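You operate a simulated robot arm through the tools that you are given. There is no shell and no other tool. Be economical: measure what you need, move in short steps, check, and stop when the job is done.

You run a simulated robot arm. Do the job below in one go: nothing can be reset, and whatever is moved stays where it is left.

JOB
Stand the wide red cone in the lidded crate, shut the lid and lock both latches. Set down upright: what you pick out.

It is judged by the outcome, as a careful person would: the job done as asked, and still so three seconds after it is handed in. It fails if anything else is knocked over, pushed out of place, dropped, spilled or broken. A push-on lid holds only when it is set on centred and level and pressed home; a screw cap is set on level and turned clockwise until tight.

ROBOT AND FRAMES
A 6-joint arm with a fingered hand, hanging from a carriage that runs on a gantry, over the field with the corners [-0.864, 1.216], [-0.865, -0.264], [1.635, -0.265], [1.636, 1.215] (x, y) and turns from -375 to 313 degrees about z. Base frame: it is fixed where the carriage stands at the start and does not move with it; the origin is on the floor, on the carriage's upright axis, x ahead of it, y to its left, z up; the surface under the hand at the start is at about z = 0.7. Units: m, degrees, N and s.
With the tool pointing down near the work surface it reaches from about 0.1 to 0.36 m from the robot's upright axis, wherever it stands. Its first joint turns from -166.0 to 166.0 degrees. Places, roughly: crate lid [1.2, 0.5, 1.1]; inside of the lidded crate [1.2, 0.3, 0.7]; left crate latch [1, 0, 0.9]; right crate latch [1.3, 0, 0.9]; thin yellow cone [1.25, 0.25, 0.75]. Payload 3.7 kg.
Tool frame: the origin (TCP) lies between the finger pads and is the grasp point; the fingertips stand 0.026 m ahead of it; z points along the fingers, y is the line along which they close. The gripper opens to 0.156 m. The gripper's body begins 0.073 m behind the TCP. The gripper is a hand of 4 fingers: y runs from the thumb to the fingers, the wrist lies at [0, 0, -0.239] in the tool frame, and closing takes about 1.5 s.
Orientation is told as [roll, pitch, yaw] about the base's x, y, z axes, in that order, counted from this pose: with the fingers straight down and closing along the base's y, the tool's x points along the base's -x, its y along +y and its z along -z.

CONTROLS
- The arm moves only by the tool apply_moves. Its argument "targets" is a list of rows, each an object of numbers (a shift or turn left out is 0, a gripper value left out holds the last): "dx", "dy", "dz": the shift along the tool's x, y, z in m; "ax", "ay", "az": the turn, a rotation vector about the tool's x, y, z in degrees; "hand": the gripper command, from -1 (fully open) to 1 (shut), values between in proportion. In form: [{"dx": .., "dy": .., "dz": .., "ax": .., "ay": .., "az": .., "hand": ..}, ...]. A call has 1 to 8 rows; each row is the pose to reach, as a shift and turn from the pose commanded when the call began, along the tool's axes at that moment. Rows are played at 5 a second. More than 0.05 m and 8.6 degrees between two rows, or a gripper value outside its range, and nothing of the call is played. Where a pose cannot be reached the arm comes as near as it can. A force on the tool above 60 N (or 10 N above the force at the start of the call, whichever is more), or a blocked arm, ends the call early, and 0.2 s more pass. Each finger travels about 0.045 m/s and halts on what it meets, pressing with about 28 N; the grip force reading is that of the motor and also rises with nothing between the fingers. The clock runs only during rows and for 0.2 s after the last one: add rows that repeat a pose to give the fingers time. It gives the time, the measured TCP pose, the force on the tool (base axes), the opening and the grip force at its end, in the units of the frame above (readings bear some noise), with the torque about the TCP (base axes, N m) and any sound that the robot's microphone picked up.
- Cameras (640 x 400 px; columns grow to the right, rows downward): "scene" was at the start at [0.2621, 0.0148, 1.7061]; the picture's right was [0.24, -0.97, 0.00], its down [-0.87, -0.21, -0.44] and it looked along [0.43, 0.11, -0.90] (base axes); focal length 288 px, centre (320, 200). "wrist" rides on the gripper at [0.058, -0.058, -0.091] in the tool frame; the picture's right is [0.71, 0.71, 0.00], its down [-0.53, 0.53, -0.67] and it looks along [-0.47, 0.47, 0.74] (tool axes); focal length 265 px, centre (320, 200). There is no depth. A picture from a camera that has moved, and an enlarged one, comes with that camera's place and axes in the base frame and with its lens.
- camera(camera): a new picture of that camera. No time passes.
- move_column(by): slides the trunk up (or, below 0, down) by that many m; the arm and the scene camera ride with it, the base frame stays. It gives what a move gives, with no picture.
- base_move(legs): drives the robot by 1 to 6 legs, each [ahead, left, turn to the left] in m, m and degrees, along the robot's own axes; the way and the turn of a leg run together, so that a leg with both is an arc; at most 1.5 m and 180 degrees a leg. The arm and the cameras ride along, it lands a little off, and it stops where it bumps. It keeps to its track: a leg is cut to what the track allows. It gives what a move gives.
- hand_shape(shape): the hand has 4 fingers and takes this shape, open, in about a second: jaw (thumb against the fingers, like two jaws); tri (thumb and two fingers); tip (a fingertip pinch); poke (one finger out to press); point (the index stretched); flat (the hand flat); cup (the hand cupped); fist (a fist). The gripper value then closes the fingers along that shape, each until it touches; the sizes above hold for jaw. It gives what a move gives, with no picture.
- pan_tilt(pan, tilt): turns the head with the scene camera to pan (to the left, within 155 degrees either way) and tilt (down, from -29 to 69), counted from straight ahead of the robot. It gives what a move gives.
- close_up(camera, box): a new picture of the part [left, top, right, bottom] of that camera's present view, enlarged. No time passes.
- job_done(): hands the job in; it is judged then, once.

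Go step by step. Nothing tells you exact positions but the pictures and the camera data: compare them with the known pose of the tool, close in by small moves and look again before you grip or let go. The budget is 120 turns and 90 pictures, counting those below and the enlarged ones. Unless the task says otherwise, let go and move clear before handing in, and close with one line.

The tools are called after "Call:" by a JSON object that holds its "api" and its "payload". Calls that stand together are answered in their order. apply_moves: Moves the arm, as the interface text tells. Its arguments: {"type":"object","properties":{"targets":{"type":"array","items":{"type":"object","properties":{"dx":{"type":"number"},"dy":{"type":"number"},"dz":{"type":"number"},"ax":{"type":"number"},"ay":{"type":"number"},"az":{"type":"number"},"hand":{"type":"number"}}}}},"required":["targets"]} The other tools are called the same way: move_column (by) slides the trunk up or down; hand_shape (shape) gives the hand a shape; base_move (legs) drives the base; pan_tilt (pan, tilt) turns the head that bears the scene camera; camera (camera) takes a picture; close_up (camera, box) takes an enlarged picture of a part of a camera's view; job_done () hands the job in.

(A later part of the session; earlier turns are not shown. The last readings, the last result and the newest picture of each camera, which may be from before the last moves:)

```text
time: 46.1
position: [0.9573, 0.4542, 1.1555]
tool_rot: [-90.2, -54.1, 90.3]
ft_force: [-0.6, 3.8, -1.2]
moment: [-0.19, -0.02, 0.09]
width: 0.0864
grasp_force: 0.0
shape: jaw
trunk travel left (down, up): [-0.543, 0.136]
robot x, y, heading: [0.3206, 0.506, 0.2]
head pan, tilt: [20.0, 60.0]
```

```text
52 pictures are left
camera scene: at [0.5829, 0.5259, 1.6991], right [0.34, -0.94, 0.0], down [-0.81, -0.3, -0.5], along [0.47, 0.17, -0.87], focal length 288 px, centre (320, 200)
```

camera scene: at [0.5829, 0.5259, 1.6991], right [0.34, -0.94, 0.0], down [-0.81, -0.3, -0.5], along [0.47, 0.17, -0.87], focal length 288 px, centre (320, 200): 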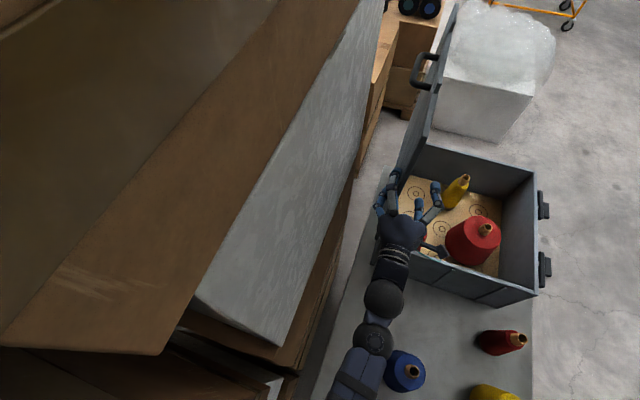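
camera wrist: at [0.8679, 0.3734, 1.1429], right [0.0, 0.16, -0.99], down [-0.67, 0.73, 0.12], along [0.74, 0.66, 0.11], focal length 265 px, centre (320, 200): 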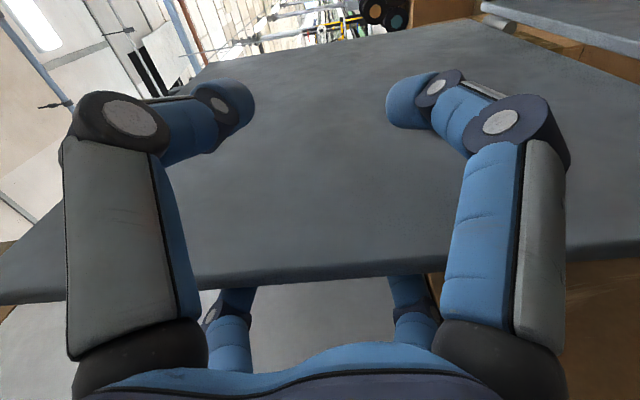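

It swings freely (about 4 N). I'll narrow the fingers slightly and continue the arc past vertical.

Call:
{"api": "apply_moves", "payload": {"targets": [{"dx": 0.0, "hand": 0.25}, {"dx": 0.0109, "dy": -0.0125, "az": 4}, {"dx": 0.0228, "dy": -0.0242, "az": 8}, {"dx": 0.0355, "dy": -0.035, "az": 12}, {"dx": 0.049, "dy": -0.0449, "az": 16}, {"dx": 0.063, "dy": -0.0539, "az": 20}]}}

Call:
{"api": "camera", "payload": {"camera": "wrist"}}

```text
time: 47.5
position: [0.9583, 0.372, 1.1366]
tool_rot: [-90.4, -74.2, 90.4]
ft_force: [0.9, 1.2, 1.4]
moment: [-0.05, -0.02, 0.02]
width: 0.0597
grasp_force: 0.0
shape: jaw
trunk travel left (down, up): [-0.543, 0.136]
robot x, y, heading: [0.3223, 0.5042, 0.1]
head pan, tilt: [20.0, 60.0]
```

```text
51 pictures are left
camera wrist: at [0.8682, 0.3, 1.0964], right [0.0, 0.49, -0.87], down [-0.67, 0.65, 0.36], along [0.74, 0.58, 0.33], focal length 265 px, centre (320, 200)
```

wrist: 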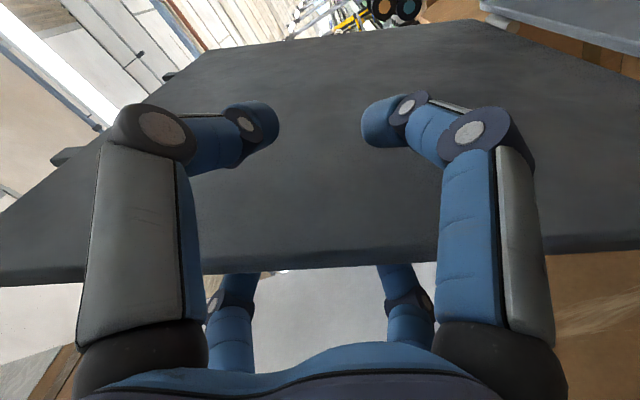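

Call:
{"api": "apply_moves", "payload": {"targets": [{"dx": 0.0109, "dy": -0.0125, "az": 4}, {"dx": 0.0228, "dy": -0.0242, "az": 8}, {"dx": 0.0355, "dy": -0.035, "az": 12}, {"dx": 0.049, "dy": -0.0449, "az": 16}, {"dx": 0.063, "dy": -0.0539, "az": 20}, {"dx": 0.0776, "dy": -0.0618, "az": 24}, {"dx": 0.0927, "dy": -0.0687, "az": 28}]}}

Call:
{"api": "camera", "payload": {"camera": "wrist"}}

Call:
{"api": "camera", "payload": {"camera": "scene"}}

```text
time: 49.1
position: [0.9454, 0.2826, 1.0859]
tool_rot: [90.9, -78.1, -90.7]
ft_force: [-1.0, 1.0, -0.7]
moment: [-0.04, 0.02, 0.04]
width: 0.0588
grasp_force: 0.1
shape: jaw
out of reach, approached as far as the arm can: row 6, 7
trunk travel left (down, up): [-0.543, 0.136]
robot x, y, heading: [0.3179, 0.5024, 0.0]
head pan, tilt: [20.0, 60.0]
```

```text
50 pictures are left
camera wrist: at [0.8547, 0.2379, 1.0166], right [0.0, 0.84, -0.54], down [-0.67, 0.4, 0.62], along [0.74, 0.36, 0.56], focal length 265 px, centre (320, 200)
```

wrist: 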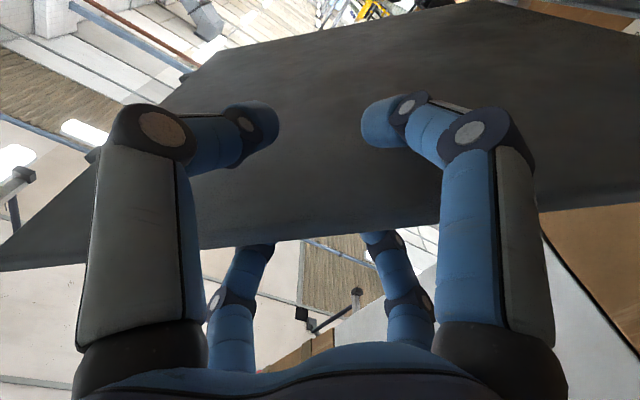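

```text
49 pictures are left
camera scene: at [0.583, 0.5257, 1.6992], right [0.34, -0.94, 0.0], down [-0.81, -0.3, -0.5], along [0.47, 0.17, -0.87], focal length 288 px, centre (320, 200)
```

scene: 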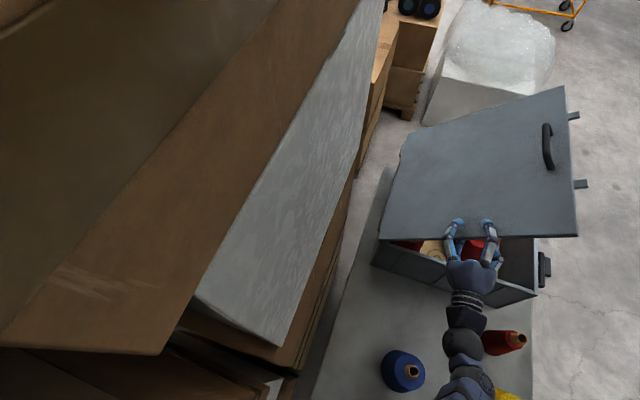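

The lid is about half closed and little force is on the hand, but the arm is near its reach. I'll shift the carriage right and ahead a bit, which also follows the lid, then go on down.

Call:
{"api": "base_move", "payload": {"legs": [[0.02, -0.045, 0]]}}

Call:
{"api": "camera", "payload": {"camera": "wrist"}}

Call:
{"api": "close_up", "payload": {"camera": "scene", "box": [340, 60, 600, 310]}}

```text
time: 50.0
position: [0.9654, 0.239, 1.0842]
tool_rot: [90.5, -78.0, -90.3]
ft_force: [0.3, 0.6, -0.1]
moment: [0.02, -0.03, -0.04]
width: 0.0587
grasp_force: 0.2
shape: jaw
trunk travel left (down, up): [-0.543, 0.136]
robot x, y, heading: [0.3398, 0.4607, 0.4]
head pan, tilt: [20.0, 60.0]
```

```text
48 pictures are left
camera wrist: at [0.8744, 0.1937, 1.016], right [0.0, 0.84, -0.54], down [-0.67, 0.4, 0.62], along [0.74, 0.37, 0.56], focal length 265 px, centre (320, 200)
```

wrist: 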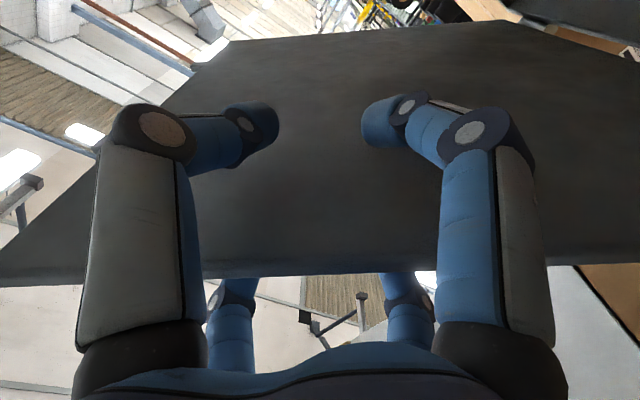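

```text
1.60 times, centred on (470, 185) of scene
camera zoom: at [0.6028, 0.4811, 1.6992], right [0.34, -0.94, 0.0], down [-0.81, -0.3, -0.5], along [0.47, 0.17, -0.87], focal length 461 px, centre (80, 224)
```

zoom: 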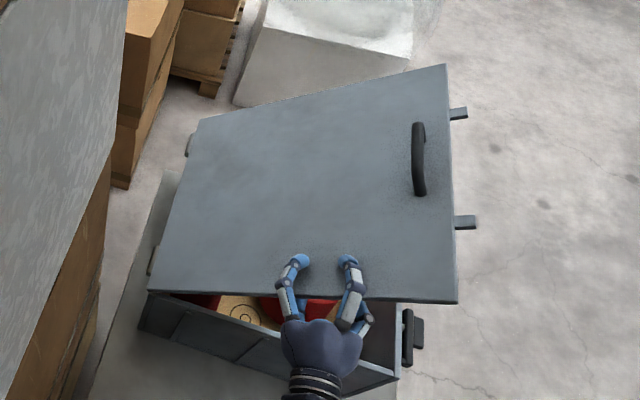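

The lid is at about 36° and its top handle and tongues are visible. I'll follow down with the trunk, then correct y and roll.

Call:
{"api": "move_column", "payload": {"by": -0.05}}

Call:
{"api": "apply_moves", "payload": {"targets": [{"dy": -0.01, "az": 4}, {"dy": -0.02, "az": 8}, {"dy": -0.028, "az": 12}]}}

Call:
{"api": "camera", "payload": {"camera": "wrist"}}

Call:
{"api": "camera", "payload": {"camera": "scene"}}

```text
time: 51.0
position: [0.9643, 0.239, 1.034]
tool_rot: [90.3, -78.0, -90.2]
ft_force: [0.3, 0.7, -0.3]
moment: [0.0, -0.01, 0.0]
width: 0.0588
grasp_force: 0.0
shape: jaw
trunk travel left (down, up): [-0.493, 0.186]
robot x, y, heading: [0.3388, 0.46, 0.1]
head pan, tilt: [20.0, 60.0]
```

```text
time: 51.8
position: [0.9525, 0.2117, 1.0424]
tool_rot: [90.1, -66.0, -90.0]
ft_force: [-0.1, 0.4, 0.0]
moment: [-0.01, -0.01, 0.0]
width: 0.0588
grasp_force: 0.2
shape: jaw
out of reach, approached as far as the arm can: row 1, 2, 3
trunk travel left (down, up): [-0.493, 0.186]
robot x, y, heading: [0.3397, 0.4574, 0.1]
head pan, tilt: [20.0, 60.0]
```

```text
46 pictures are left
camera wrist: at [0.8622, 0.1827, 0.967], right [0.0, 0.93, -0.36], down [-0.67, 0.27, 0.69], along [0.74, 0.24, 0.62], focal length 265 px, centre (320, 200)
```

wrist: 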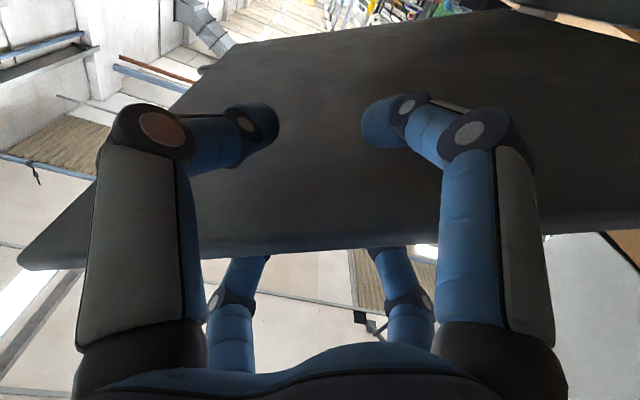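

```text
45 pictures are left
camera scene: at [0.6027, 0.4812, 1.6491], right [0.34, -0.94, 0.0], down [-0.81, -0.3, -0.5], along [0.47, 0.17, -0.87], focal length 288 px, centre (320, 200)
```

scene: 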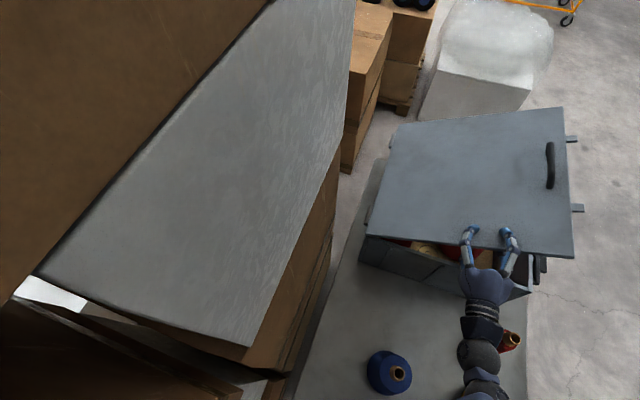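

Call:
{"api": "move_column", "payload": {"by": -0.055}}

Call:
{"api": "camera", "payload": {"camera": "scene"}}

Call:
{"api": "camera", "payload": {"camera": "wrist"}}

```text
time: 52.7
position: [0.9531, 0.2115, 0.9881]
tool_rot: [90.1, -65.9, -90.0]
ft_force: [0.2, -0.1, 0.3]
moment: [0.04, 0.01, -0.02]
width: 0.0586
grasp_force: 0.0
shape: jaw
trunk travel left (down, up): [-0.438, 0.241]
robot x, y, heading: [0.3382, 0.46, 0.1]
head pan, tilt: [20.0, 60.0]
```

```text
44 pictures are left
camera scene: at [0.6029, 0.481, 1.5942], right [0.34, -0.94, 0.0], down [-0.81, -0.3, -0.5], along [0.47, 0.17, -0.87], focal length 288 px, centre (320, 200)
```

scene: 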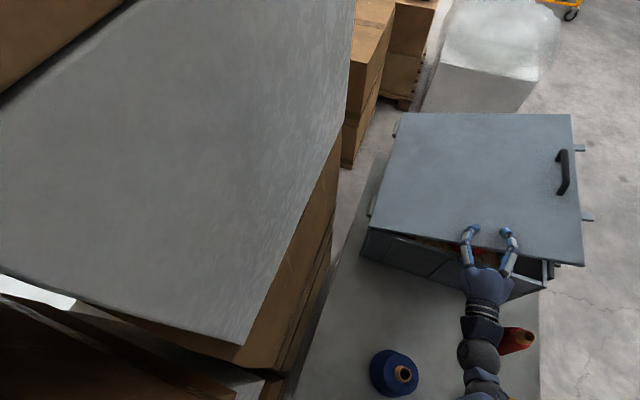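

```text
43 pictures are left
camera wrist: at [0.8628, 0.1823, 0.9123], right [0.0, 0.93, -0.36], down [-0.67, 0.27, 0.69], along [0.74, 0.24, 0.62], focal length 265 px, centre (320, 200)
```

wrist: 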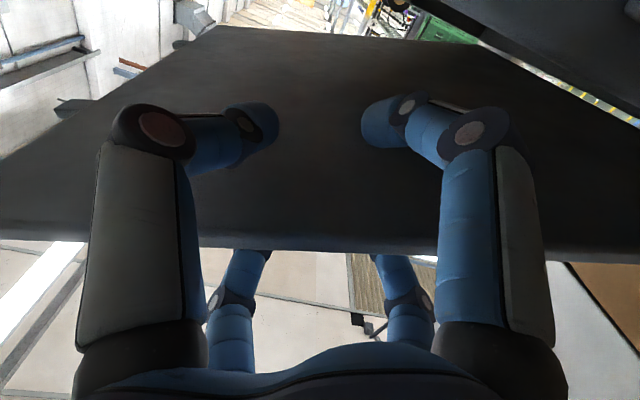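

The lid is about 16° above shut and carries no load on the hand, so it holds itself. I'll withdraw straight back and see whether it stays.

Call:
{"api": "apply_moves", "payload": {"targets": [{"dz": -0.015}, {"dz": -0.03}, {"dz": -0.05}, {"dz": -0.075}, {"dz": -0.1}]}}

Call:
{"api": "camera", "payload": {"camera": "scene"}}

Call:
{"api": "camera", "payload": {"camera": "wrist"}}

```text
time: 53.9
position: [0.8529, 0.2136, 0.9874]
tool_rot: [90.1, -66.0, -90.1]
ft_force: [0.3, 0.7, 0.3]
moment: [-0.04, 0.0, 0.0]
width: 0.0589
grasp_force: 0.1
shape: jaw
trunk travel left (down, up): [-0.438, 0.241]
robot x, y, heading: [0.3367, 0.4571, 0.1]
head pan, tilt: [20.0, 60.0]
```

```text
42 pictures are left
camera scene: at [0.6028, 0.4811, 1.5942], right [0.34, -0.94, 0.0], down [-0.81, -0.3, -0.5], along [0.47, 0.17, -0.87], focal length 288 px, centre (320, 200)
```

scene: 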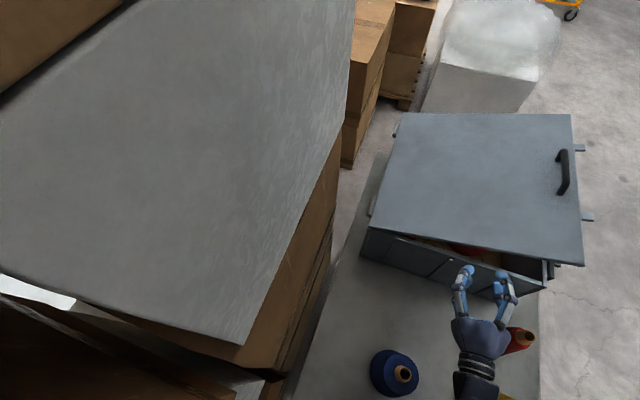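

```text
41 pictures are left
camera wrist: at [0.7619, 0.184, 0.9112], right [0.0, 0.93, -0.36], down [-0.67, 0.27, 0.69], along [0.74, 0.24, 0.62], focal length 265 px, centre (320, 200)
```

wrist: 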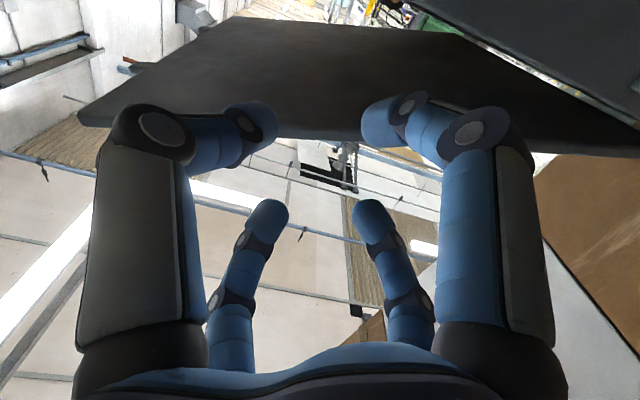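

The lid holds by itself. I'll raise, turn the hand back pointing down, and then press the lid shut from above.

Call:
{"api": "move_column", "payload": {"by": 0.235}}

Call:
{"api": "apply_moves", "payload": {"targets": [{"az": -8}, {"az": -16}, {"az": -24}]}}

Call:
{"api": "apply_moves", "payload": {"targets": [{"ay": 8}, {"ay": 16}, {"ay": 24}, {"ay": 32}, {"ay": 40}, {"ay": 48}, {"ay": 56}, {"ay": 64}]}}

Call:
{"api": "apply_moves", "payload": {"targets": [{"ay": 8}, {"ay": 16}, {"ay": 24}, {"ay": 26}]}}

```text
time: 56.4
position: [0.8522, 0.2134, 1.2225]
tool_rot: [90.2, -66.0, -90.1]
ft_force: [-0.9, -0.1, 0.5]
moment: [-0.03, 0.04, 0.0]
width: 0.0587
grasp_force: 0.1
shape: jaw
trunk travel left (down, up): [-0.673, 0.006]
robot x, y, heading: [0.3401, 0.458, 0.0]
head pan, tilt: [20.0, 60.0]
```

```text
time: 57.2
position: [0.853, 0.2138, 1.2224]
tool_rot: [-126.3, -89.9, 126.3]
ft_force: [0.1, 0.1, -0.2]
moment: [0.01, 0.02, 0.01]
width: 0.0587
grasp_force: 0.0
shape: jaw
trunk travel left (down, up): [-0.673, 0.006]
robot x, y, heading: [0.3402, 0.4578, 0.2]
head pan, tilt: [20.0, 60.0]
```

```text
time: 59.0
position: [0.8556, 0.2118, 1.2196]
tool_rot: [0.0, -25.9, -0.1]
ft_force: [-0.2, -0.8, -0.1]
moment: [0.02, -0.03, -0.01]
width: 0.059
grasp_force: 0.0
shape: jaw
out of reach, approached as far as the arm can: row 8
trunk travel left (down, up): [-0.673, 0.006]
robot x, y, heading: [0.3401, 0.457, 0.3]
head pan, tilt: [20.0, 60.0]
```

```text
time: 60.0
position: [0.8569, 0.2124, 1.2196]
tool_rot: [0.0, 0.0, 0.1]
ft_force: [0.1, -0.7, 0.5]
moment: [0.0, -0.01, -0.01]
width: 0.0586
grasp_force: 0.0
shape: jaw
trunk travel left (down, up): [-0.673, 0.006]
robot x, y, heading: [0.3354, 0.4591, 0.1]
head pan, tilt: [20.0, 60.0]
```

Call:
{"api": "base_move", "payload": {"legs": [[0.193, -0.062, 0]]}}

Call:
{"api": "apply_moves", "payload": {"targets": [{"hand": 1}, {"dx": 0}, {"dx": 0}, {"dx": 0}, {"dx": 0}, {"dx": 0}]}}

Call:
{"api": "pan_tilt", "payload": {"pan": 0, "tilt": 60}}

Call:
{"api": "camera", "payload": {"camera": "scene"}}

```text
time: 61.6
position: [1.0477, 0.1489, 1.2191]
tool_rot: [0.0, -0.1, -0.2]
ft_force: [-0.7, -0.1, -0.3]
moment: [0.01, -0.04, 0.01]
width: 0.0588
grasp_force: 0.1
shape: jaw
trunk travel left (down, up): [-0.673, 0.006]
robot x, y, heading: [0.5345, 0.3976, -0.1]
head pan, tilt: [20.0, 60.0]
```

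```text
time: 63.0
position: [1.0474, 0.147, 1.2198]
tool_rot: [0.0, -0.1, -0.2]
ft_force: [0.2, 0.2, 0.4]
moment: [0.04, 0.01, 0.01]
width: 0.0
grasp_force: 27.4
shape: jaw
trunk travel left (down, up): [-0.673, 0.006]
robot x, y, heading: [0.5321, 0.3939, -0.1]
head pan, tilt: [20.0, 60.0]
```

```text
time: 63.8
position: [1.0484, 0.1474, 1.2203]
tool_rot: [0.1, -0.1, -0.2]
ft_force: [-0.8, -0.2, 0.5]
moment: [0.0, -0.01, -0.02]
width: 0.0003
grasp_force: 29.0
shape: jaw
trunk travel left (down, up): [-0.673, 0.006]
robot x, y, heading: [0.5318, 0.3929, -0.1]
head pan, tilt: [0.0, 60.0]
```

```text
40 pictures are left
camera scene: at [0.7987, 0.3951, 1.8292], right [0.0, -1.0, 0.0], down [-0.87, 0.0, -0.5], along [0.5, 0.0, -0.87], focal length 288 px, centre (320, 200)
```

scene: 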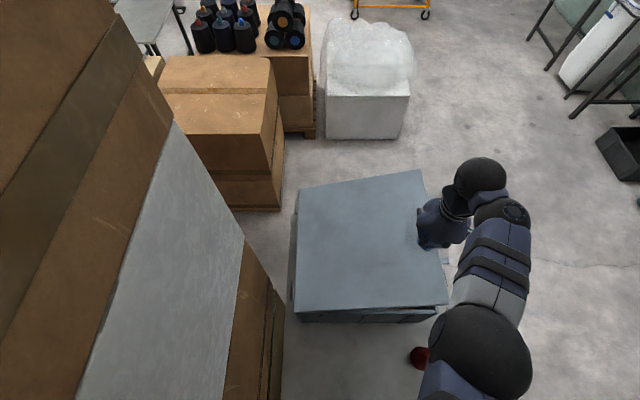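

The closed fingers are over the lid near (1.05, 0.147). Lower with the trunk, then press gently by arm.

Call:
{"api": "move_column", "payload": {"by": -0.17}}

Call:
{"api": "apply_moves", "payload": {"targets": [{"dz": 0.012}, {"dz": 0.024}, {"dz": 0.036}, {"dz": 0.048}, {"dz": 0.06}, {"dz": 0.072}, {"dz": 0.084}]}}

Call:
{"api": "camera", "payload": {"camera": "scene"}}

```text
time: 65.7
position: [1.0481, 0.1489, 1.0502]
tool_rot: [0.0, 0.0, -0.3]
ft_force: [-0.4, 0.3, -0.4]
moment: [0.02, 0.01, -0.01]
width: 0.0
grasp_force: 27.8
shape: jaw
trunk travel left (down, up): [-0.503, 0.176]
robot x, y, heading: [0.5291, 0.3938, -0.0]
head pan, tilt: [0.0, 60.0]
```

```text
time: 67.3
position: [1.0426, 0.1506, 0.975]
tool_rot: [0.0, -0.1, -0.3]
ft_force: [-0.5, -1.0, -0.6]
moment: [0.03, 0.0, 0.03]
width: 0.0
grasp_force: 28.4
shape: jaw
out of reach, approached as far as the arm can: row 6, 7
trunk travel left (down, up): [-0.503, 0.176]
robot x, y, heading: [0.5306, 0.3974, -0.1]
head pan, tilt: [0.0, 60.0]
```

```text
39 pictures are left
camera scene: at [0.7987, 0.395, 1.6592], right [0.0, -1.0, 0.0], down [-0.87, 0.0, -0.5], along [0.5, 0.0, -0.87], focal length 288 px, centre (320, 200)
```

scene: 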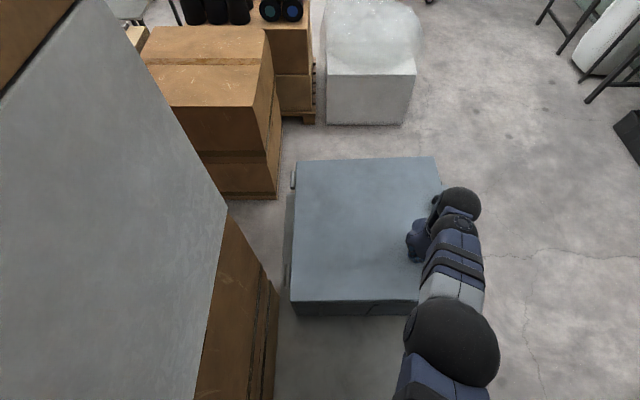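

Call:
{"api": "move_column", "payload": {"by": -0.015}}

Call:
{"api": "move_column", "payload": {"by": -0.008}}

Call:
{"api": "camera", "payload": {"camera": "scene"}}

```text
time: 68.0
position: [1.0416, 0.1508, 0.9591]
tool_rot: [0.0, 0.0, -0.3]
ft_force: [-0.3, -0.4, 0.4]
moment: [-0.02, -0.01, 0.01]
width: 0.0
grasp_force: 27.9
shape: jaw
trunk travel left (down, up): [-0.488, 0.191]
robot x, y, heading: [0.5292, 0.3934, 0.0]
head pan, tilt: [0.0, 60.0]
```

```text
time: 68.5
position: [1.0426, 0.1497, 0.9535]
tool_rot: [0.1, -0.2, -0.2]
ft_force: [-2.7, 0.8, 13.1]
moment: [0.12, 0.17, 0.02]
width: 0.0
grasp_force: 28.2
shape: jaw
trunk travel left (down, up): [-0.48, 0.199]
robot x, y, heading: [0.5301, 0.3984, -0.0]
head pan, tilt: [0.0, 60.0]
```

```text
38 pictures are left
camera scene: at [0.7988, 0.395, 1.6365], right [0.0, -1.0, 0.0], down [-0.87, 0.0, -0.5], along [0.5, 0.0, -0.87], focal length 288 px, centre (320, 200)
```

scene: 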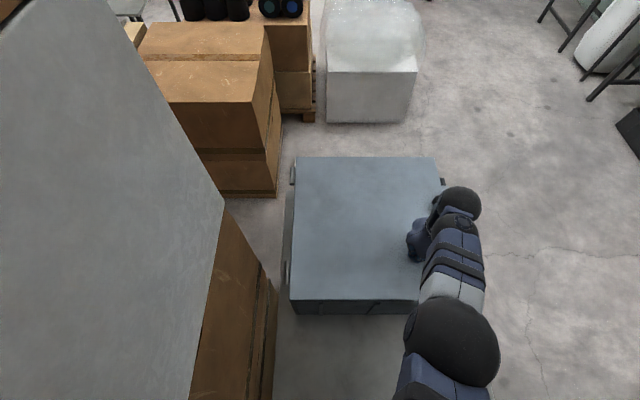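

The lid is shut: 13 N at lid top z≈0.9275. I'll rise and go look at the latches from the right side.

Call:
{"api": "move_column", "payload": {"by": 0.15}}

Call:
{"api": "base_move", "payload": {"legs": [[0.1, -0.6, 0]]}}

Call:
{"api": "pan_tilt", "payload": {"pan": 45, "tilt": 60}}

Call:
{"api": "camera", "payload": {"camera": "scene"}}

```text
time: 70.3
position: [1.0417, 0.1509, 1.1015]
tool_rot: [0.0, -0.1, -0.3]
ft_force: [-0.4, -0.3, 0.7]
moment: [0.01, 0.02, 0.0]
width: 0.0
grasp_force: 28.0
shape: jaw
trunk travel left (down, up): [-0.63, 0.049]
robot x, y, heading: [0.5267, 0.3953, -0.3]
head pan, tilt: [0.0, 60.0]
```

```text
time: 73.7
position: [1.1441, -0.4508, 1.1021]
tool_rot: [0.1, -0.2, 0.0]
ft_force: [-1.0, 0.0, 0.4]
moment: [0.02, -0.01, -0.02]
width: 0.0
grasp_force: 27.9
shape: jaw
trunk travel left (down, up): [-0.63, 0.049]
robot x, y, heading: [0.6314, -0.2058, 0.2]
head pan, tilt: [0.0, 60.0]
```

```text
time: 74.8
position: [1.1442, -0.4488, 1.1025]
tool_rot: [-0.1, 0.0, 0.1]
ft_force: [-0.8, 0.1, 0.0]
moment: [-0.01, 0.0, -0.02]
width: 0.0001
grasp_force: 28.1
shape: jaw
trunk travel left (down, up): [-0.63, 0.049]
robot x, y, heading: [0.6323, -0.2071, -0.0]
head pan, tilt: [45.0, 60.0]
```

```text
37 pictures are left
camera scene: at [0.88, -0.1585, 1.7862], right [0.71, -0.71, 0.0], down [-0.61, -0.61, -0.5], along [0.35, 0.35, -0.87], focal length 288 px, centre (320, 200)
```

scene: 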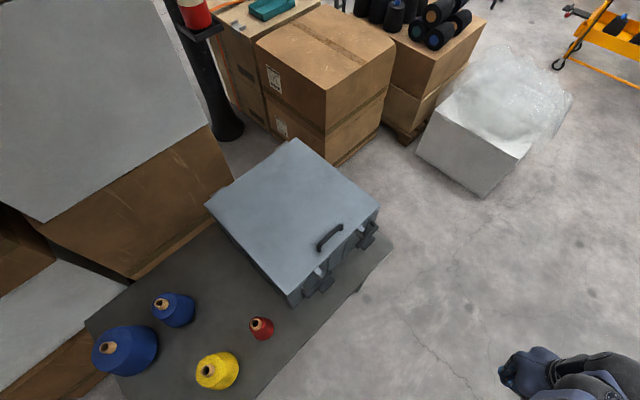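

Call:
{"api": "close_up", "payload": {"camera": "scene", "box": [272, 210, 400, 310]}}

```text
4.00 times, centred on (336, 260) of scene
camera zoom: at [0.88, -0.1585, 1.7862], right [0.71, -0.71, 0.0], down [-0.61, -0.61, -0.5], along [0.35, 0.35, -0.87], focal length 1153 px, centre (256, -40)
```

zoom: 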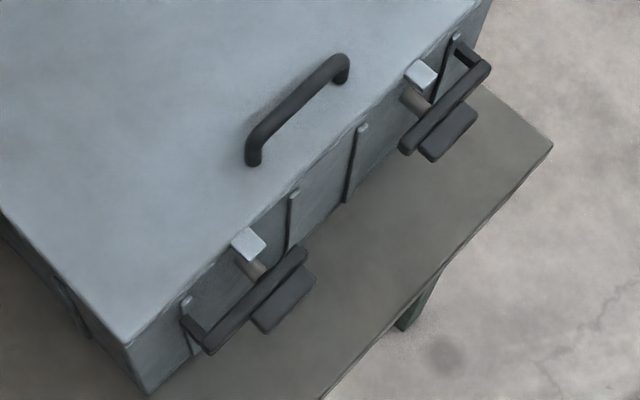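

Each latch has a black bar, a plate and a tan peg below the lid's tongue. I need a closer look with the wrist camera to learn how they work.

Call:
{"api": "base_move", "payload": {"legs": [[-0.24, 0.32, 0]]}}

Call:
{"api": "move_column", "payload": {"by": -0.06}}

Call:
{"api": "close_up", "payload": {"camera": "wrist", "box": [160, 60, 480, 260]}}

```text
time: 77.3
position: [0.9005, -0.1353, 1.1021]
tool_rot: [0.1, -0.1, 0.1]
ft_force: [0.0, 0.0, 1.0]
moment: [-0.01, 0.01, -0.01]
width: 0.0001
grasp_force: 27.9
shape: jaw
trunk travel left (down, up): [-0.63, 0.049]
robot x, y, heading: [0.3869, 0.1094, -0.1]
head pan, tilt: [45.0, 60.0]
```

```text
time: 78.3
position: [0.9028, -0.1353, 1.0419]
tool_rot: [0.0, 0.0, 0.0]
ft_force: [-0.3, -0.2, 0.1]
moment: [-0.03, 0.02, 0.01]
width: 0.0
grasp_force: 28.0
shape: jaw
trunk travel left (down, up): [-0.57, 0.109]
robot x, y, heading: [0.3915, 0.1065, 0.2]
head pan, tilt: [45.0, 60.0]
```

```text
2.00 times, centred on (320, 160) of wrist
camera zoom: at [0.8436, -0.1943, 1.1341], right [-0.71, 0.71, 0.0], down [0.52, 0.53, 0.67], along [0.47, 0.47, -0.74], focal length 531 px, centre (320, 280)
```

zoom: 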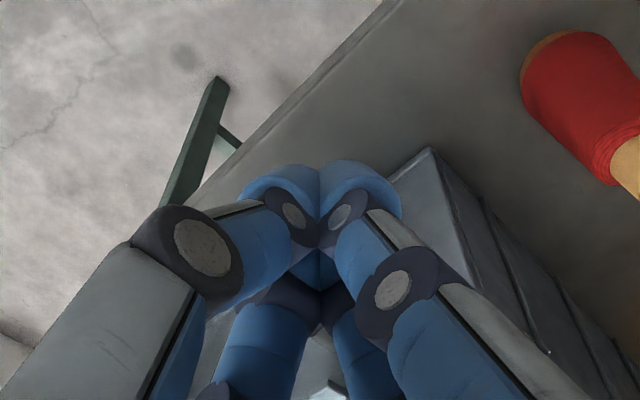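

The closed fingers block the view; I'll open the hand and look again.

Call:
{"api": "apply_moves", "payload": {"targets": [{"hand": -1}, {"dy": -0.03}, {"dy": -0.03}, {"dy": -0.03}, {"dy": -0.03}, {"dy": -0.03}, {"dy": -0.03}, {"dy": -0.03}]}}

Call:
{"api": "camera", "payload": {"camera": "wrist"}}

```text
time: 80.1
position: [0.891, -0.1613, 1.0457]
tool_rot: [0.0, 0.0, 0.1]
ft_force: [-0.1, -0.7, 0.1]
moment: [-0.01, 0.01, 0.0]
width: 0.156
grasp_force: 0.1
shape: jaw
out of reach, approached as far as the arm can: row 2, 3, 4, 5, 6, 7, 8
trunk travel left (down, up): [-0.57, 0.109]
robot x, y, heading: [0.3894, 0.1039, 0.4]
head pan, tilt: [45.0, 60.0]
```

```text
34 pictures are left
camera wrist: at [0.8326, -0.2188, 1.139], right [-0.71, 0.71, 0.0], down [0.52, 0.53, 0.67], along [0.47, 0.47, -0.74], focal length 265 px, centre (320, 200)
```

wrist: 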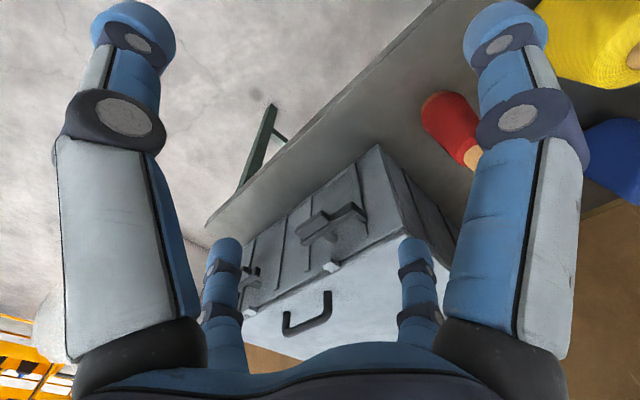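

Call:
{"api": "close_up", "payload": {"camera": "wrist", "box": [230, 170, 390, 290]}}

```text
3.33 times, centred on (310, 230) of wrist
camera zoom: at [0.8326, -0.2188, 1.139], right [-0.71, 0.71, 0.0], down [0.52, 0.53, 0.67], along [0.47, 0.47, -0.74], focal length 885 px, centre (353, 100)
```

zoom: 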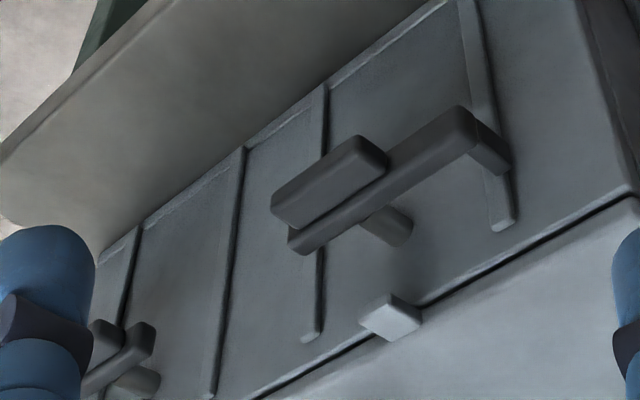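

The latches look like turn-latches: a bar with a hook at its outer end and a wing on the front, pivoting on a peg directly below the lid's tongue (left pivot ≈ (1.056, z 0.865)), to be turned so the hook comes up over the tongue. I'll take the poke shape and look at the finger.

Call:
{"api": "hand_shape", "payload": {"shape": "poke"}}

Call:
{"api": "camera", "payload": {"camera": "wrist"}}

Call:
{"api": "camera", "payload": {"camera": "scene"}}

```text
time: 81.0
position: [0.8911, -0.161, 1.0466]
tool_rot: [0.0, -0.3, 0.2]
ft_force: [0.2, 0.0, 0.0]
moment: [-0.01, 0.01, 0.0]
width: 0.0003
grasp_force: 0.0
shape: poke
trunk travel left (down, up): [-0.57, 0.109]
robot x, y, heading: [0.3855, 0.1097, 0.2]
head pan, tilt: [45.0, 60.0]
```

```text
32 pictures are left
camera wrist: at [0.8327, -0.2188, 1.1391], right [-0.71, 0.71, 0.0], down [0.52, 0.53, 0.67], along [0.47, 0.47, -0.74], focal length 265 px, centre (320, 200)
```

wrist: 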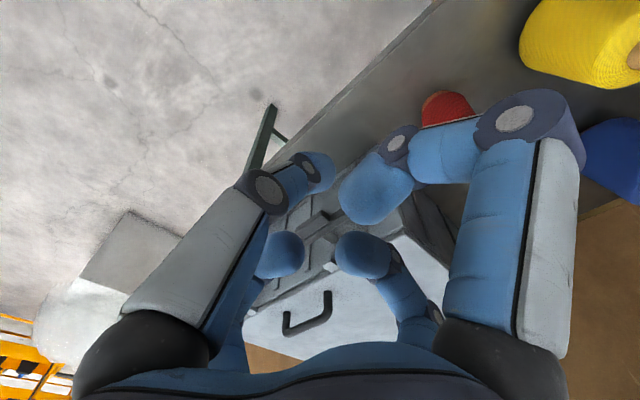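

```text
31 pictures are left
camera scene: at [0.637, 0.1542, 1.7262], right [0.71, -0.71, 0.0], down [-0.61, -0.61, -0.5], along [0.35, 0.35, -0.87], focal length 288 px, centre (320, 200)
```

scene: 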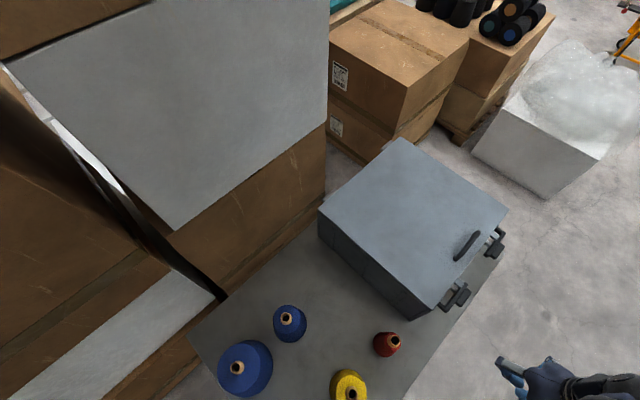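

Poke isn't clearly a single finger. I'll try the point shape.

Call:
{"api": "hand_shape", "payload": {"shape": "point"}}

Call:
{"api": "apply_moves", "payload": {"targets": [{"hand": 1}, {"dx": 0}, {"dx": 0}, {"dx": 0}, {"dx": 0}]}}

Call:
{"api": "camera", "payload": {"camera": "wrist"}}

```text
time: 81.9
position: [0.8906, -0.1608, 1.0482]
tool_rot: [0.0, -0.1, 0.1]
ft_force: [-0.1, -0.4, 0.4]
moment: [0.0, 0.01, -0.02]
width: 0.1502
grasp_force: 0.0
shape: point
trunk travel left (down, up): [-0.57, 0.109]
robot x, y, heading: [0.387, 0.1089, 0.0]
head pan, tilt: [45.0, 60.0]
```

```text
time: 83.1
position: [0.8912, -0.1609, 1.0469]
tool_rot: [-0.1, -0.1, 0.1]
ft_force: [-0.7, 1.0, 0.1]
moment: [0.0, -0.01, -0.05]
width: 0.1503
grasp_force: 0.1
shape: point
trunk travel left (down, up): [-0.57, 0.109]
robot x, y, heading: [0.3896, 0.1095, 0.2]
head pan, tilt: [45.0, 60.0]
```

```text
30 pictures are left
camera wrist: at [0.8326, -0.2187, 1.1391], right [-0.71, 0.71, 0.0], down [0.52, 0.53, 0.67], along [0.47, 0.47, -0.74], focal length 265 px, centre (320, 200)
```

wrist: 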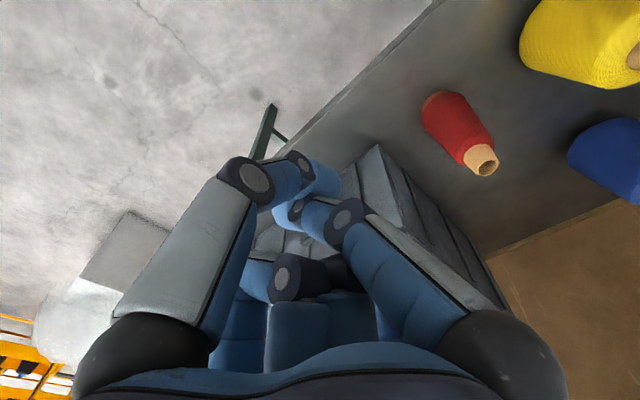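

I'll go back to the jaw shape, closed, as a firm central poker, and bring the arm to the front of the latch side.

Call:
{"api": "hand_shape", "payload": {"shape": "jaw"}}

Call:
{"api": "base_move", "payload": {"legs": [[0.36, -0.2, 0]]}}

Call:
{"api": "apply_moves", "payload": {"targets": [{"dy": 0.04, "hand": 1}, {"dy": 0.08}, {"dy": 0.12}, {"dy": 0.16, "dx": 0.03}, {"dy": 0.2, "dx": 0.06}, {"dy": 0.235, "dx": 0.09}, {"dy": 0.25, "dx": 0.125}, {"dy": 0.25, "dx": 0.16}]}}

```text
time: 84.0
position: [0.8908, -0.16, 1.0479]
tool_rot: [0.1, -0.1, 0.2]
ft_force: [0.3, 0.3, -0.4]
moment: [-0.01, 0.0, 0.02]
width: 0.1559
grasp_force: 0.1
shape: jaw
trunk travel left (down, up): [-0.57, 0.109]
robot x, y, heading: [0.3889, 0.1061, 0.1]
head pan, tilt: [45.0, 60.0]
```

```text
time: 86.6
position: [1.2461, -0.3618, 1.0464]
tool_rot: [0.0, 0.0, 0.2]
ft_force: [-0.8, 0.8, -0.3]
moment: [0.02, 0.04, 0.01]
width: 0.1559
grasp_force: 0.0
shape: jaw
trunk travel left (down, up): [-0.57, 0.109]
robot x, y, heading: [0.7452, -0.0937, 0.3]
head pan, tilt: [45.0, 60.0]
```

```text
time: 88.4
position: [1.2717, -0.1415, 0.9699]
tool_rot: [0.1, -0.1, 0.0]
ft_force: [0.0, -0.5, -0.4]
moment: [-0.02, 0.0, 0.01]
width: 0.0001
grasp_force: 0.0
shape: jaw
out of reach, approached as far as the arm can: row 1, 2, 3, 4, 5, 6, 7, 8
trunk travel left (down, up): [-0.57, 0.109]
robot x, y, heading: [0.7442, -0.098, 0.3]
head pan, tilt: [45.0, 60.0]
```

Call:
{"api": "apply_moves", "payload": {"targets": [{"dx": 0.04, "dz": -0.02}, {"dx": 0.08, "dz": -0.02}, {"dx": 0.12, "dz": -0.02}]}}

```text
time: 89.4
position: [1.0248, -0.1256, 0.8902]
tool_rot: [3.4, 28.2, 0.8]
ft_force: [-0.2, 0.9, 0.2]
moment: [0.0, -0.02, -0.01]
width: 0.0
grasp_force: 28.0
shape: jaw
out of reach, approached as far as the arm can: row 1, 2
trunk travel left (down, up): [-0.57, 0.109]
robot x, y, heading: [0.7471, -0.0949, 0.5]
head pan, tilt: [45.0, 60.0]
stopped in row 3: the arm was blocked; the commanded pose is now the measured one
```

The arm changed configuration and stopped with a tilt. Let me look before anything else.

Call:
{"api": "pan_tilt", "payload": {"pan": 10, "tilt": 60}}

Call:
{"api": "camera", "payload": {"camera": "scene"}}

Call:
{"api": "camera", "payload": {"camera": "wrist"}}

```text
time: 90.4
position: [1.025, -0.126, 0.8903]
tool_rot: [3.4, 28.2, 1.0]
ft_force: [0.1, -1.0, -0.3]
moment: [-0.03, 0.02, -0.01]
width: 0.0
grasp_force: 28.0
shape: jaw
trunk travel left (down, up): [-0.57, 0.109]
robot x, y, heading: [0.7462, -0.0971, 0.3]
head pan, tilt: [10.0, 60.0]
```

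```text
29 pictures are left
camera scene: at [1.011, -0.0832, 1.7262], right [0.18, -0.98, 0.0], down [-0.85, -0.15, -0.5], along [0.49, 0.09, -0.87], focal length 288 px, centre (320, 200)
```

scene: 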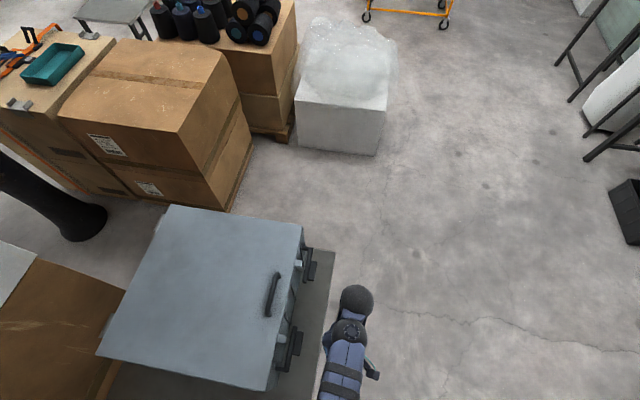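

```text
28 pictures are left
camera wrist: at [1.017, -0.1886, 0.9957], right [-0.62, 0.7, 0.37], down [0.79, 0.5, 0.37], along [0.07, 0.52, -0.85], focal length 265 px, centre (320, 200)
```

wrist: 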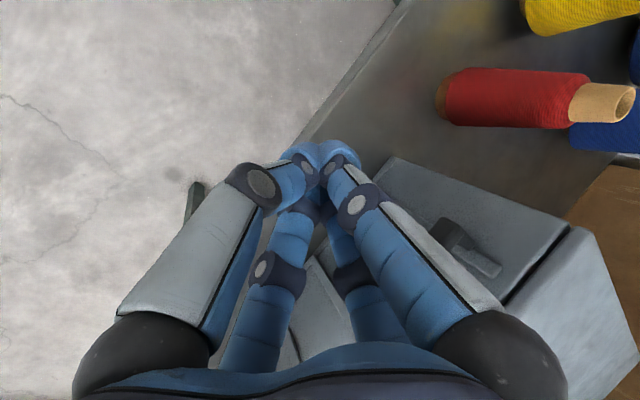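

Nothing was touched; the hand hangs free beside the table. I'll raise and straighten it.

Call:
{"api": "move_column", "payload": {"by": 0.1}}

Call:
{"api": "apply_moves", "payload": {"targets": [{"ay": -7, "ax": -1}, {"ay": -14, "ax": -2}, {"ay": -21, "ax": -3}, {"ay": -28.2, "ax": -3.4}]}}

```text
time: 91.7
position: [1.0256, -0.1262, 0.9895]
tool_rot: [3.2, 28.2, 0.9]
ft_force: [0.1, 0.1, -0.3]
moment: [0.06, 0.02, -0.02]
width: 0.0001
grasp_force: 28.0
shape: jaw
trunk travel left (down, up): [-0.67, 0.009]
robot x, y, heading: [0.7418, -0.0924, 0.2]
head pan, tilt: [10.0, 60.0]
```

```text
time: 92.7
position: [1.0247, -0.1371, 1.0005]
tool_rot: [6.3, 1.2, -1.3]
ft_force: [0.2, -0.5, -0.3]
moment: [0.04, -0.05, 0.02]
width: 0.0
grasp_force: 28.5
shape: jaw
out of reach, approached as far as the arm can: row 4
trunk travel left (down, up): [-0.67, 0.009]
robot x, y, heading: [0.7429, -0.0962, 0.2]
head pan, tilt: [10.0, 60.0]
```

Call:
{"api": "apply_moves", "payload": {"targets": [{"ax": 3.5, "dz": 0.01}, {"ax": 6.3, "ay": -1.2, "az": -1.3, "dz": 0.01}, {"ax": 6.3, "ay": -1.2, "az": -1.3, "dz": 0.01}]}}

```text
time: 93.5
position: [1.0247, -0.1368, 0.9918]
tool_rot: [0.2, -0.6, -0.6]
ft_force: [-0.1, 0.1, -0.3]
moment: [-0.01, -0.02, 0.04]
width: 0.0
grasp_force: 28.0
shape: jaw
out of reach, approached as far as the arm can: row 1, 2, 3
trunk travel left (down, up): [-0.67, 0.009]
robot x, y, heading: [0.7459, -0.0963, 0.3]
head pan, tilt: [10.0, 60.0]
```

Call:
{"api": "apply_moves", "payload": {"targets": [{"dx": -0.03, "dz": 0.0}, {"dx": -0.06, "dz": 0.01}, {"dx": -0.068, "dz": 0.01}]}}

Call:
{"api": "pan_tilt", "payload": {"pan": 30, "tilt": 69}}

Call:
{"api": "camera", "payload": {"camera": "scene"}}

```text
time: 94.3
position: [1.0945, -0.1375, 0.9852]
tool_rot: [-0.1, -1.3, -0.3]
ft_force: [-0.2, 0.6, -0.3]
moment: [-0.01, -0.02, 0.02]
width: 0.0
grasp_force: 28.1
shape: jaw
trunk travel left (down, up): [-0.67, 0.009]
robot x, y, heading: [0.7442, -0.0949, 0.2]
head pan, tilt: [10.0, 60.0]
```

```text
time: 95.1
position: [1.0953, -0.1364, 0.9859]
tool_rot: [-0.1, -1.3, -0.2]
ft_force: [1.2, -0.2, 0.1]
moment: [-0.01, -0.01, 0.02]
width: 0.0
grasp_force: 27.9
shape: jaw
trunk travel left (down, up): [-0.67, 0.009]
robot x, y, heading: [0.7435, -0.0948, 0.0]
head pan, tilt: [30.0, 68.8]
```

```text
27 pictures are left
camera scene: at [0.9938, -0.0669, 1.8168], right [0.5, -0.87, 0.0], down [-0.81, -0.47, -0.36], along [0.31, 0.18, -0.93], focal length 288 px, centre (320, 200)
```

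scene: 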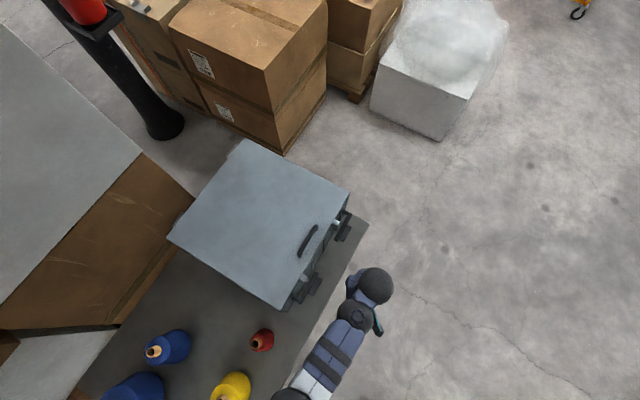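

Call:
{"api": "close_up", "payload": {"camera": "scene", "box": [280, 205, 376, 325]}}

```text
3.33 times, centred on (328, 265) of scene
camera zoom: at [0.9938, -0.0669, 1.8168], right [0.5, -0.87, 0.0], down [-0.81, -0.47, -0.36], along [0.31, 0.18, -0.93], focal length 961 px, centre (293, -17)
```

zoom: 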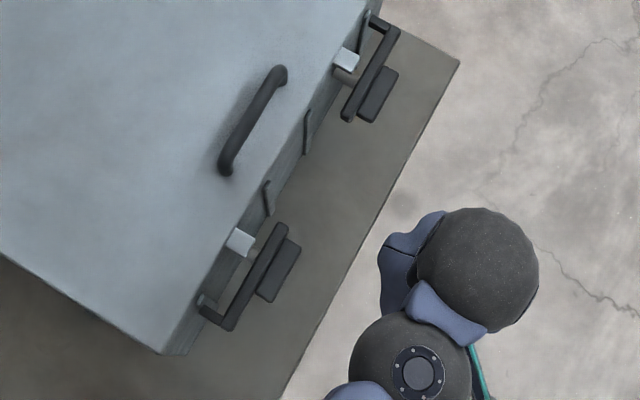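

Measured: left pivot x≈1.052, bar x 0.984–1.088 at y≈0.003, wing y≈−0.02; right pivot x≈1.251, mirrored. I'll place the closed fingers above the left latch's inner end (x≈1.09, y≈−0.01) and press down.

Call:
{"api": "base_move", "payload": {"legs": [[-0.004, 0.127, 0]]}}

Call:
{"api": "move_column", "payload": {"by": -0.07}}

Call:
{"api": "close_up", "payload": {"camera": "wrist", "box": [220, 80, 476, 240]}}

```text
time: 96.4
position: [1.0914, -0.0092, 0.9852]
tool_rot: [-0.1, -1.4, -0.3]
ft_force: [-0.1, -0.5, 0.4]
moment: [-0.02, 0.01, 0.0]
width: 0.0001
grasp_force: 28.2
shape: jaw
trunk travel left (down, up): [-0.67, 0.009]
robot x, y, heading: [0.7397, 0.0302, 0.2]
head pan, tilt: [30.0, 68.8]
```

```text
time: 97.5
position: [1.0914, -0.009, 0.9141]
tool_rot: [-0.2, -1.3, -0.2]
ft_force: [1.5, -0.2, -0.3]
moment: [0.01, 0.0, 0.02]
width: 0.0001
grasp_force: 27.4
shape: jaw
trunk travel left (down, up): [-0.6, 0.079]
robot x, y, heading: [0.7378, 0.0339, 0.0]
head pan, tilt: [30.0, 68.8]
```

```text
2.50 times, centred on (348, 160) of wrist
camera zoom: at [1.0312, -0.0663, 1.0058], right [-0.7, 0.71, -0.02], down [0.51, 0.53, 0.68], along [0.49, 0.47, -0.73], focal length 664 px, centre (250, 300)
```

zoom: 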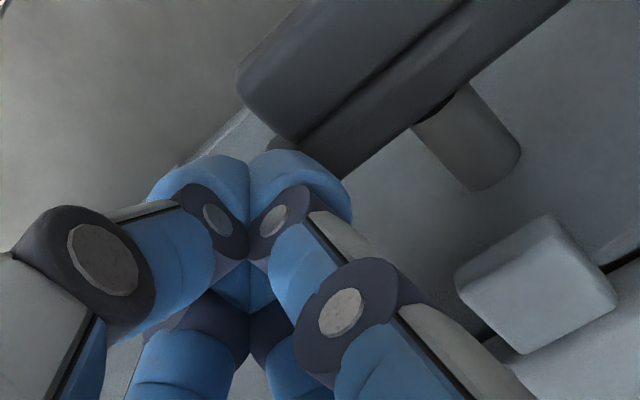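

The fingertips are just above the bar's inner end. I'll shift a little towards it and press down in small steps.

Call:
{"api": "apply_moves", "payload": {"targets": [{"dx": 0.006, "dy": -0.004}, {"dx": 0.006, "dy": -0.004, "dz": 0.008}, {"dx": 0.006, "dy": -0.004, "dz": 0.016}, {"dx": 0.006, "dy": -0.004, "dz": 0.024}, {"dx": 0.006, "dy": -0.004, "dz": 0.032}, {"dx": 0.006, "dy": -0.004, "dz": 0.04}]}}

Call:
{"api": "close_up", "payload": {"camera": "wrist", "box": [220, 80, 476, 240]}}

```text
time: 98.9
position: [1.0841, -0.014, 0.8746]
tool_rot: [-0.1, -1.3, -0.2]
ft_force: [0.4, 0.5, 1.7]
moment: [0.04, -0.01, -0.01]
width: 0.0001
grasp_force: 27.6
shape: jaw
trunk travel left (down, up): [-0.6, 0.079]
robot x, y, heading: [0.7416, 0.0331, 0.2]
head pan, tilt: [30.0, 68.8]
```

```text
2.50 times, centred on (348, 160) of wrist
camera zoom: at [1.0259, -0.0709, 0.9653], right [-0.7, 0.71, -0.02], down [0.51, 0.53, 0.68], along [0.49, 0.47, -0.73], focal length 664 px, centre (250, 300)
```

zoom: 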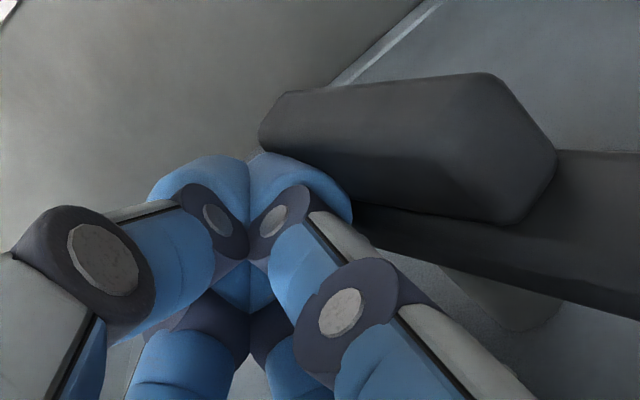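

The latch turns as predicted with little force. Continue down and in toward the pivot.

Call:
{"api": "apply_moves", "payload": {"targets": [{"dx": 0.002, "dz": 0.008}, {"dx": 0.004, "dz": 0.016}, {"dx": 0.008, "dz": 0.022}, {"dx": 0.012, "dz": 0.026}]}}

Call:
{"api": "close_up", "payload": {"camera": "wrist", "box": [220, 80, 540, 280]}}

Call:
{"api": "close_up", "payload": {"camera": "scene", "box": [240, 180, 400, 300]}}

```text
time: 99.9
position: [1.0875, -0.0157, 0.8524]
tool_rot: [-0.1, -2.1, -0.3]
ft_force: [20.4, -7.5, 22.6]
moment: [0.74, 0.85, -0.01]
width: 0.0
grasp_force: 27.9
shape: jaw
trunk travel left (down, up): [-0.6, 0.079]
robot x, y, heading: [0.7354, 0.0392, 0.3]
head pan, tilt: [30.0, 68.8]
```

```text
2.00 times, centred on (380, 180) of wrist
camera zoom: at [1.0254, -0.0727, 0.9433], right [-0.7, 0.71, -0.03], down [0.5, 0.53, 0.69], along [0.5, 0.47, -0.73], focal length 531 px, centre (200, 240)
```

zoom: 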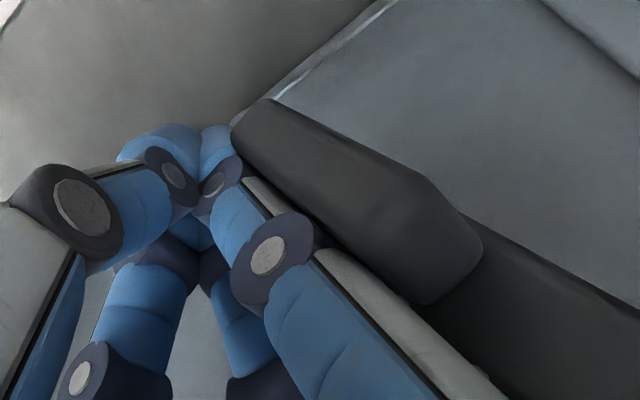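

```text
3.33 times, centred on (320, 240) of scene
camera zoom: at [0.9918, 0.061, 1.7481], right [0.5, -0.86, 0.0], down [-0.8, -0.47, -0.37], along [0.32, 0.18, -0.93], focal length 961 px, centre (320, 67)
```

zoom: 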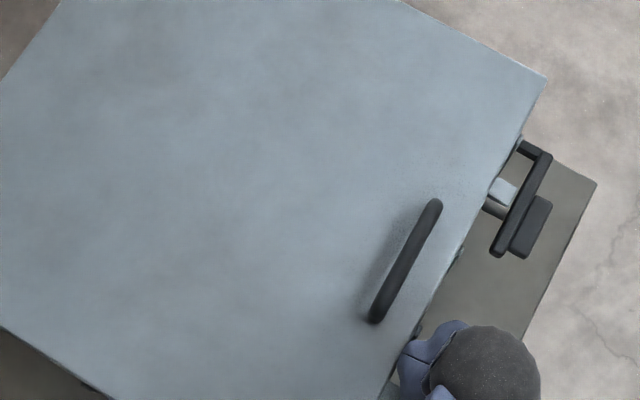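

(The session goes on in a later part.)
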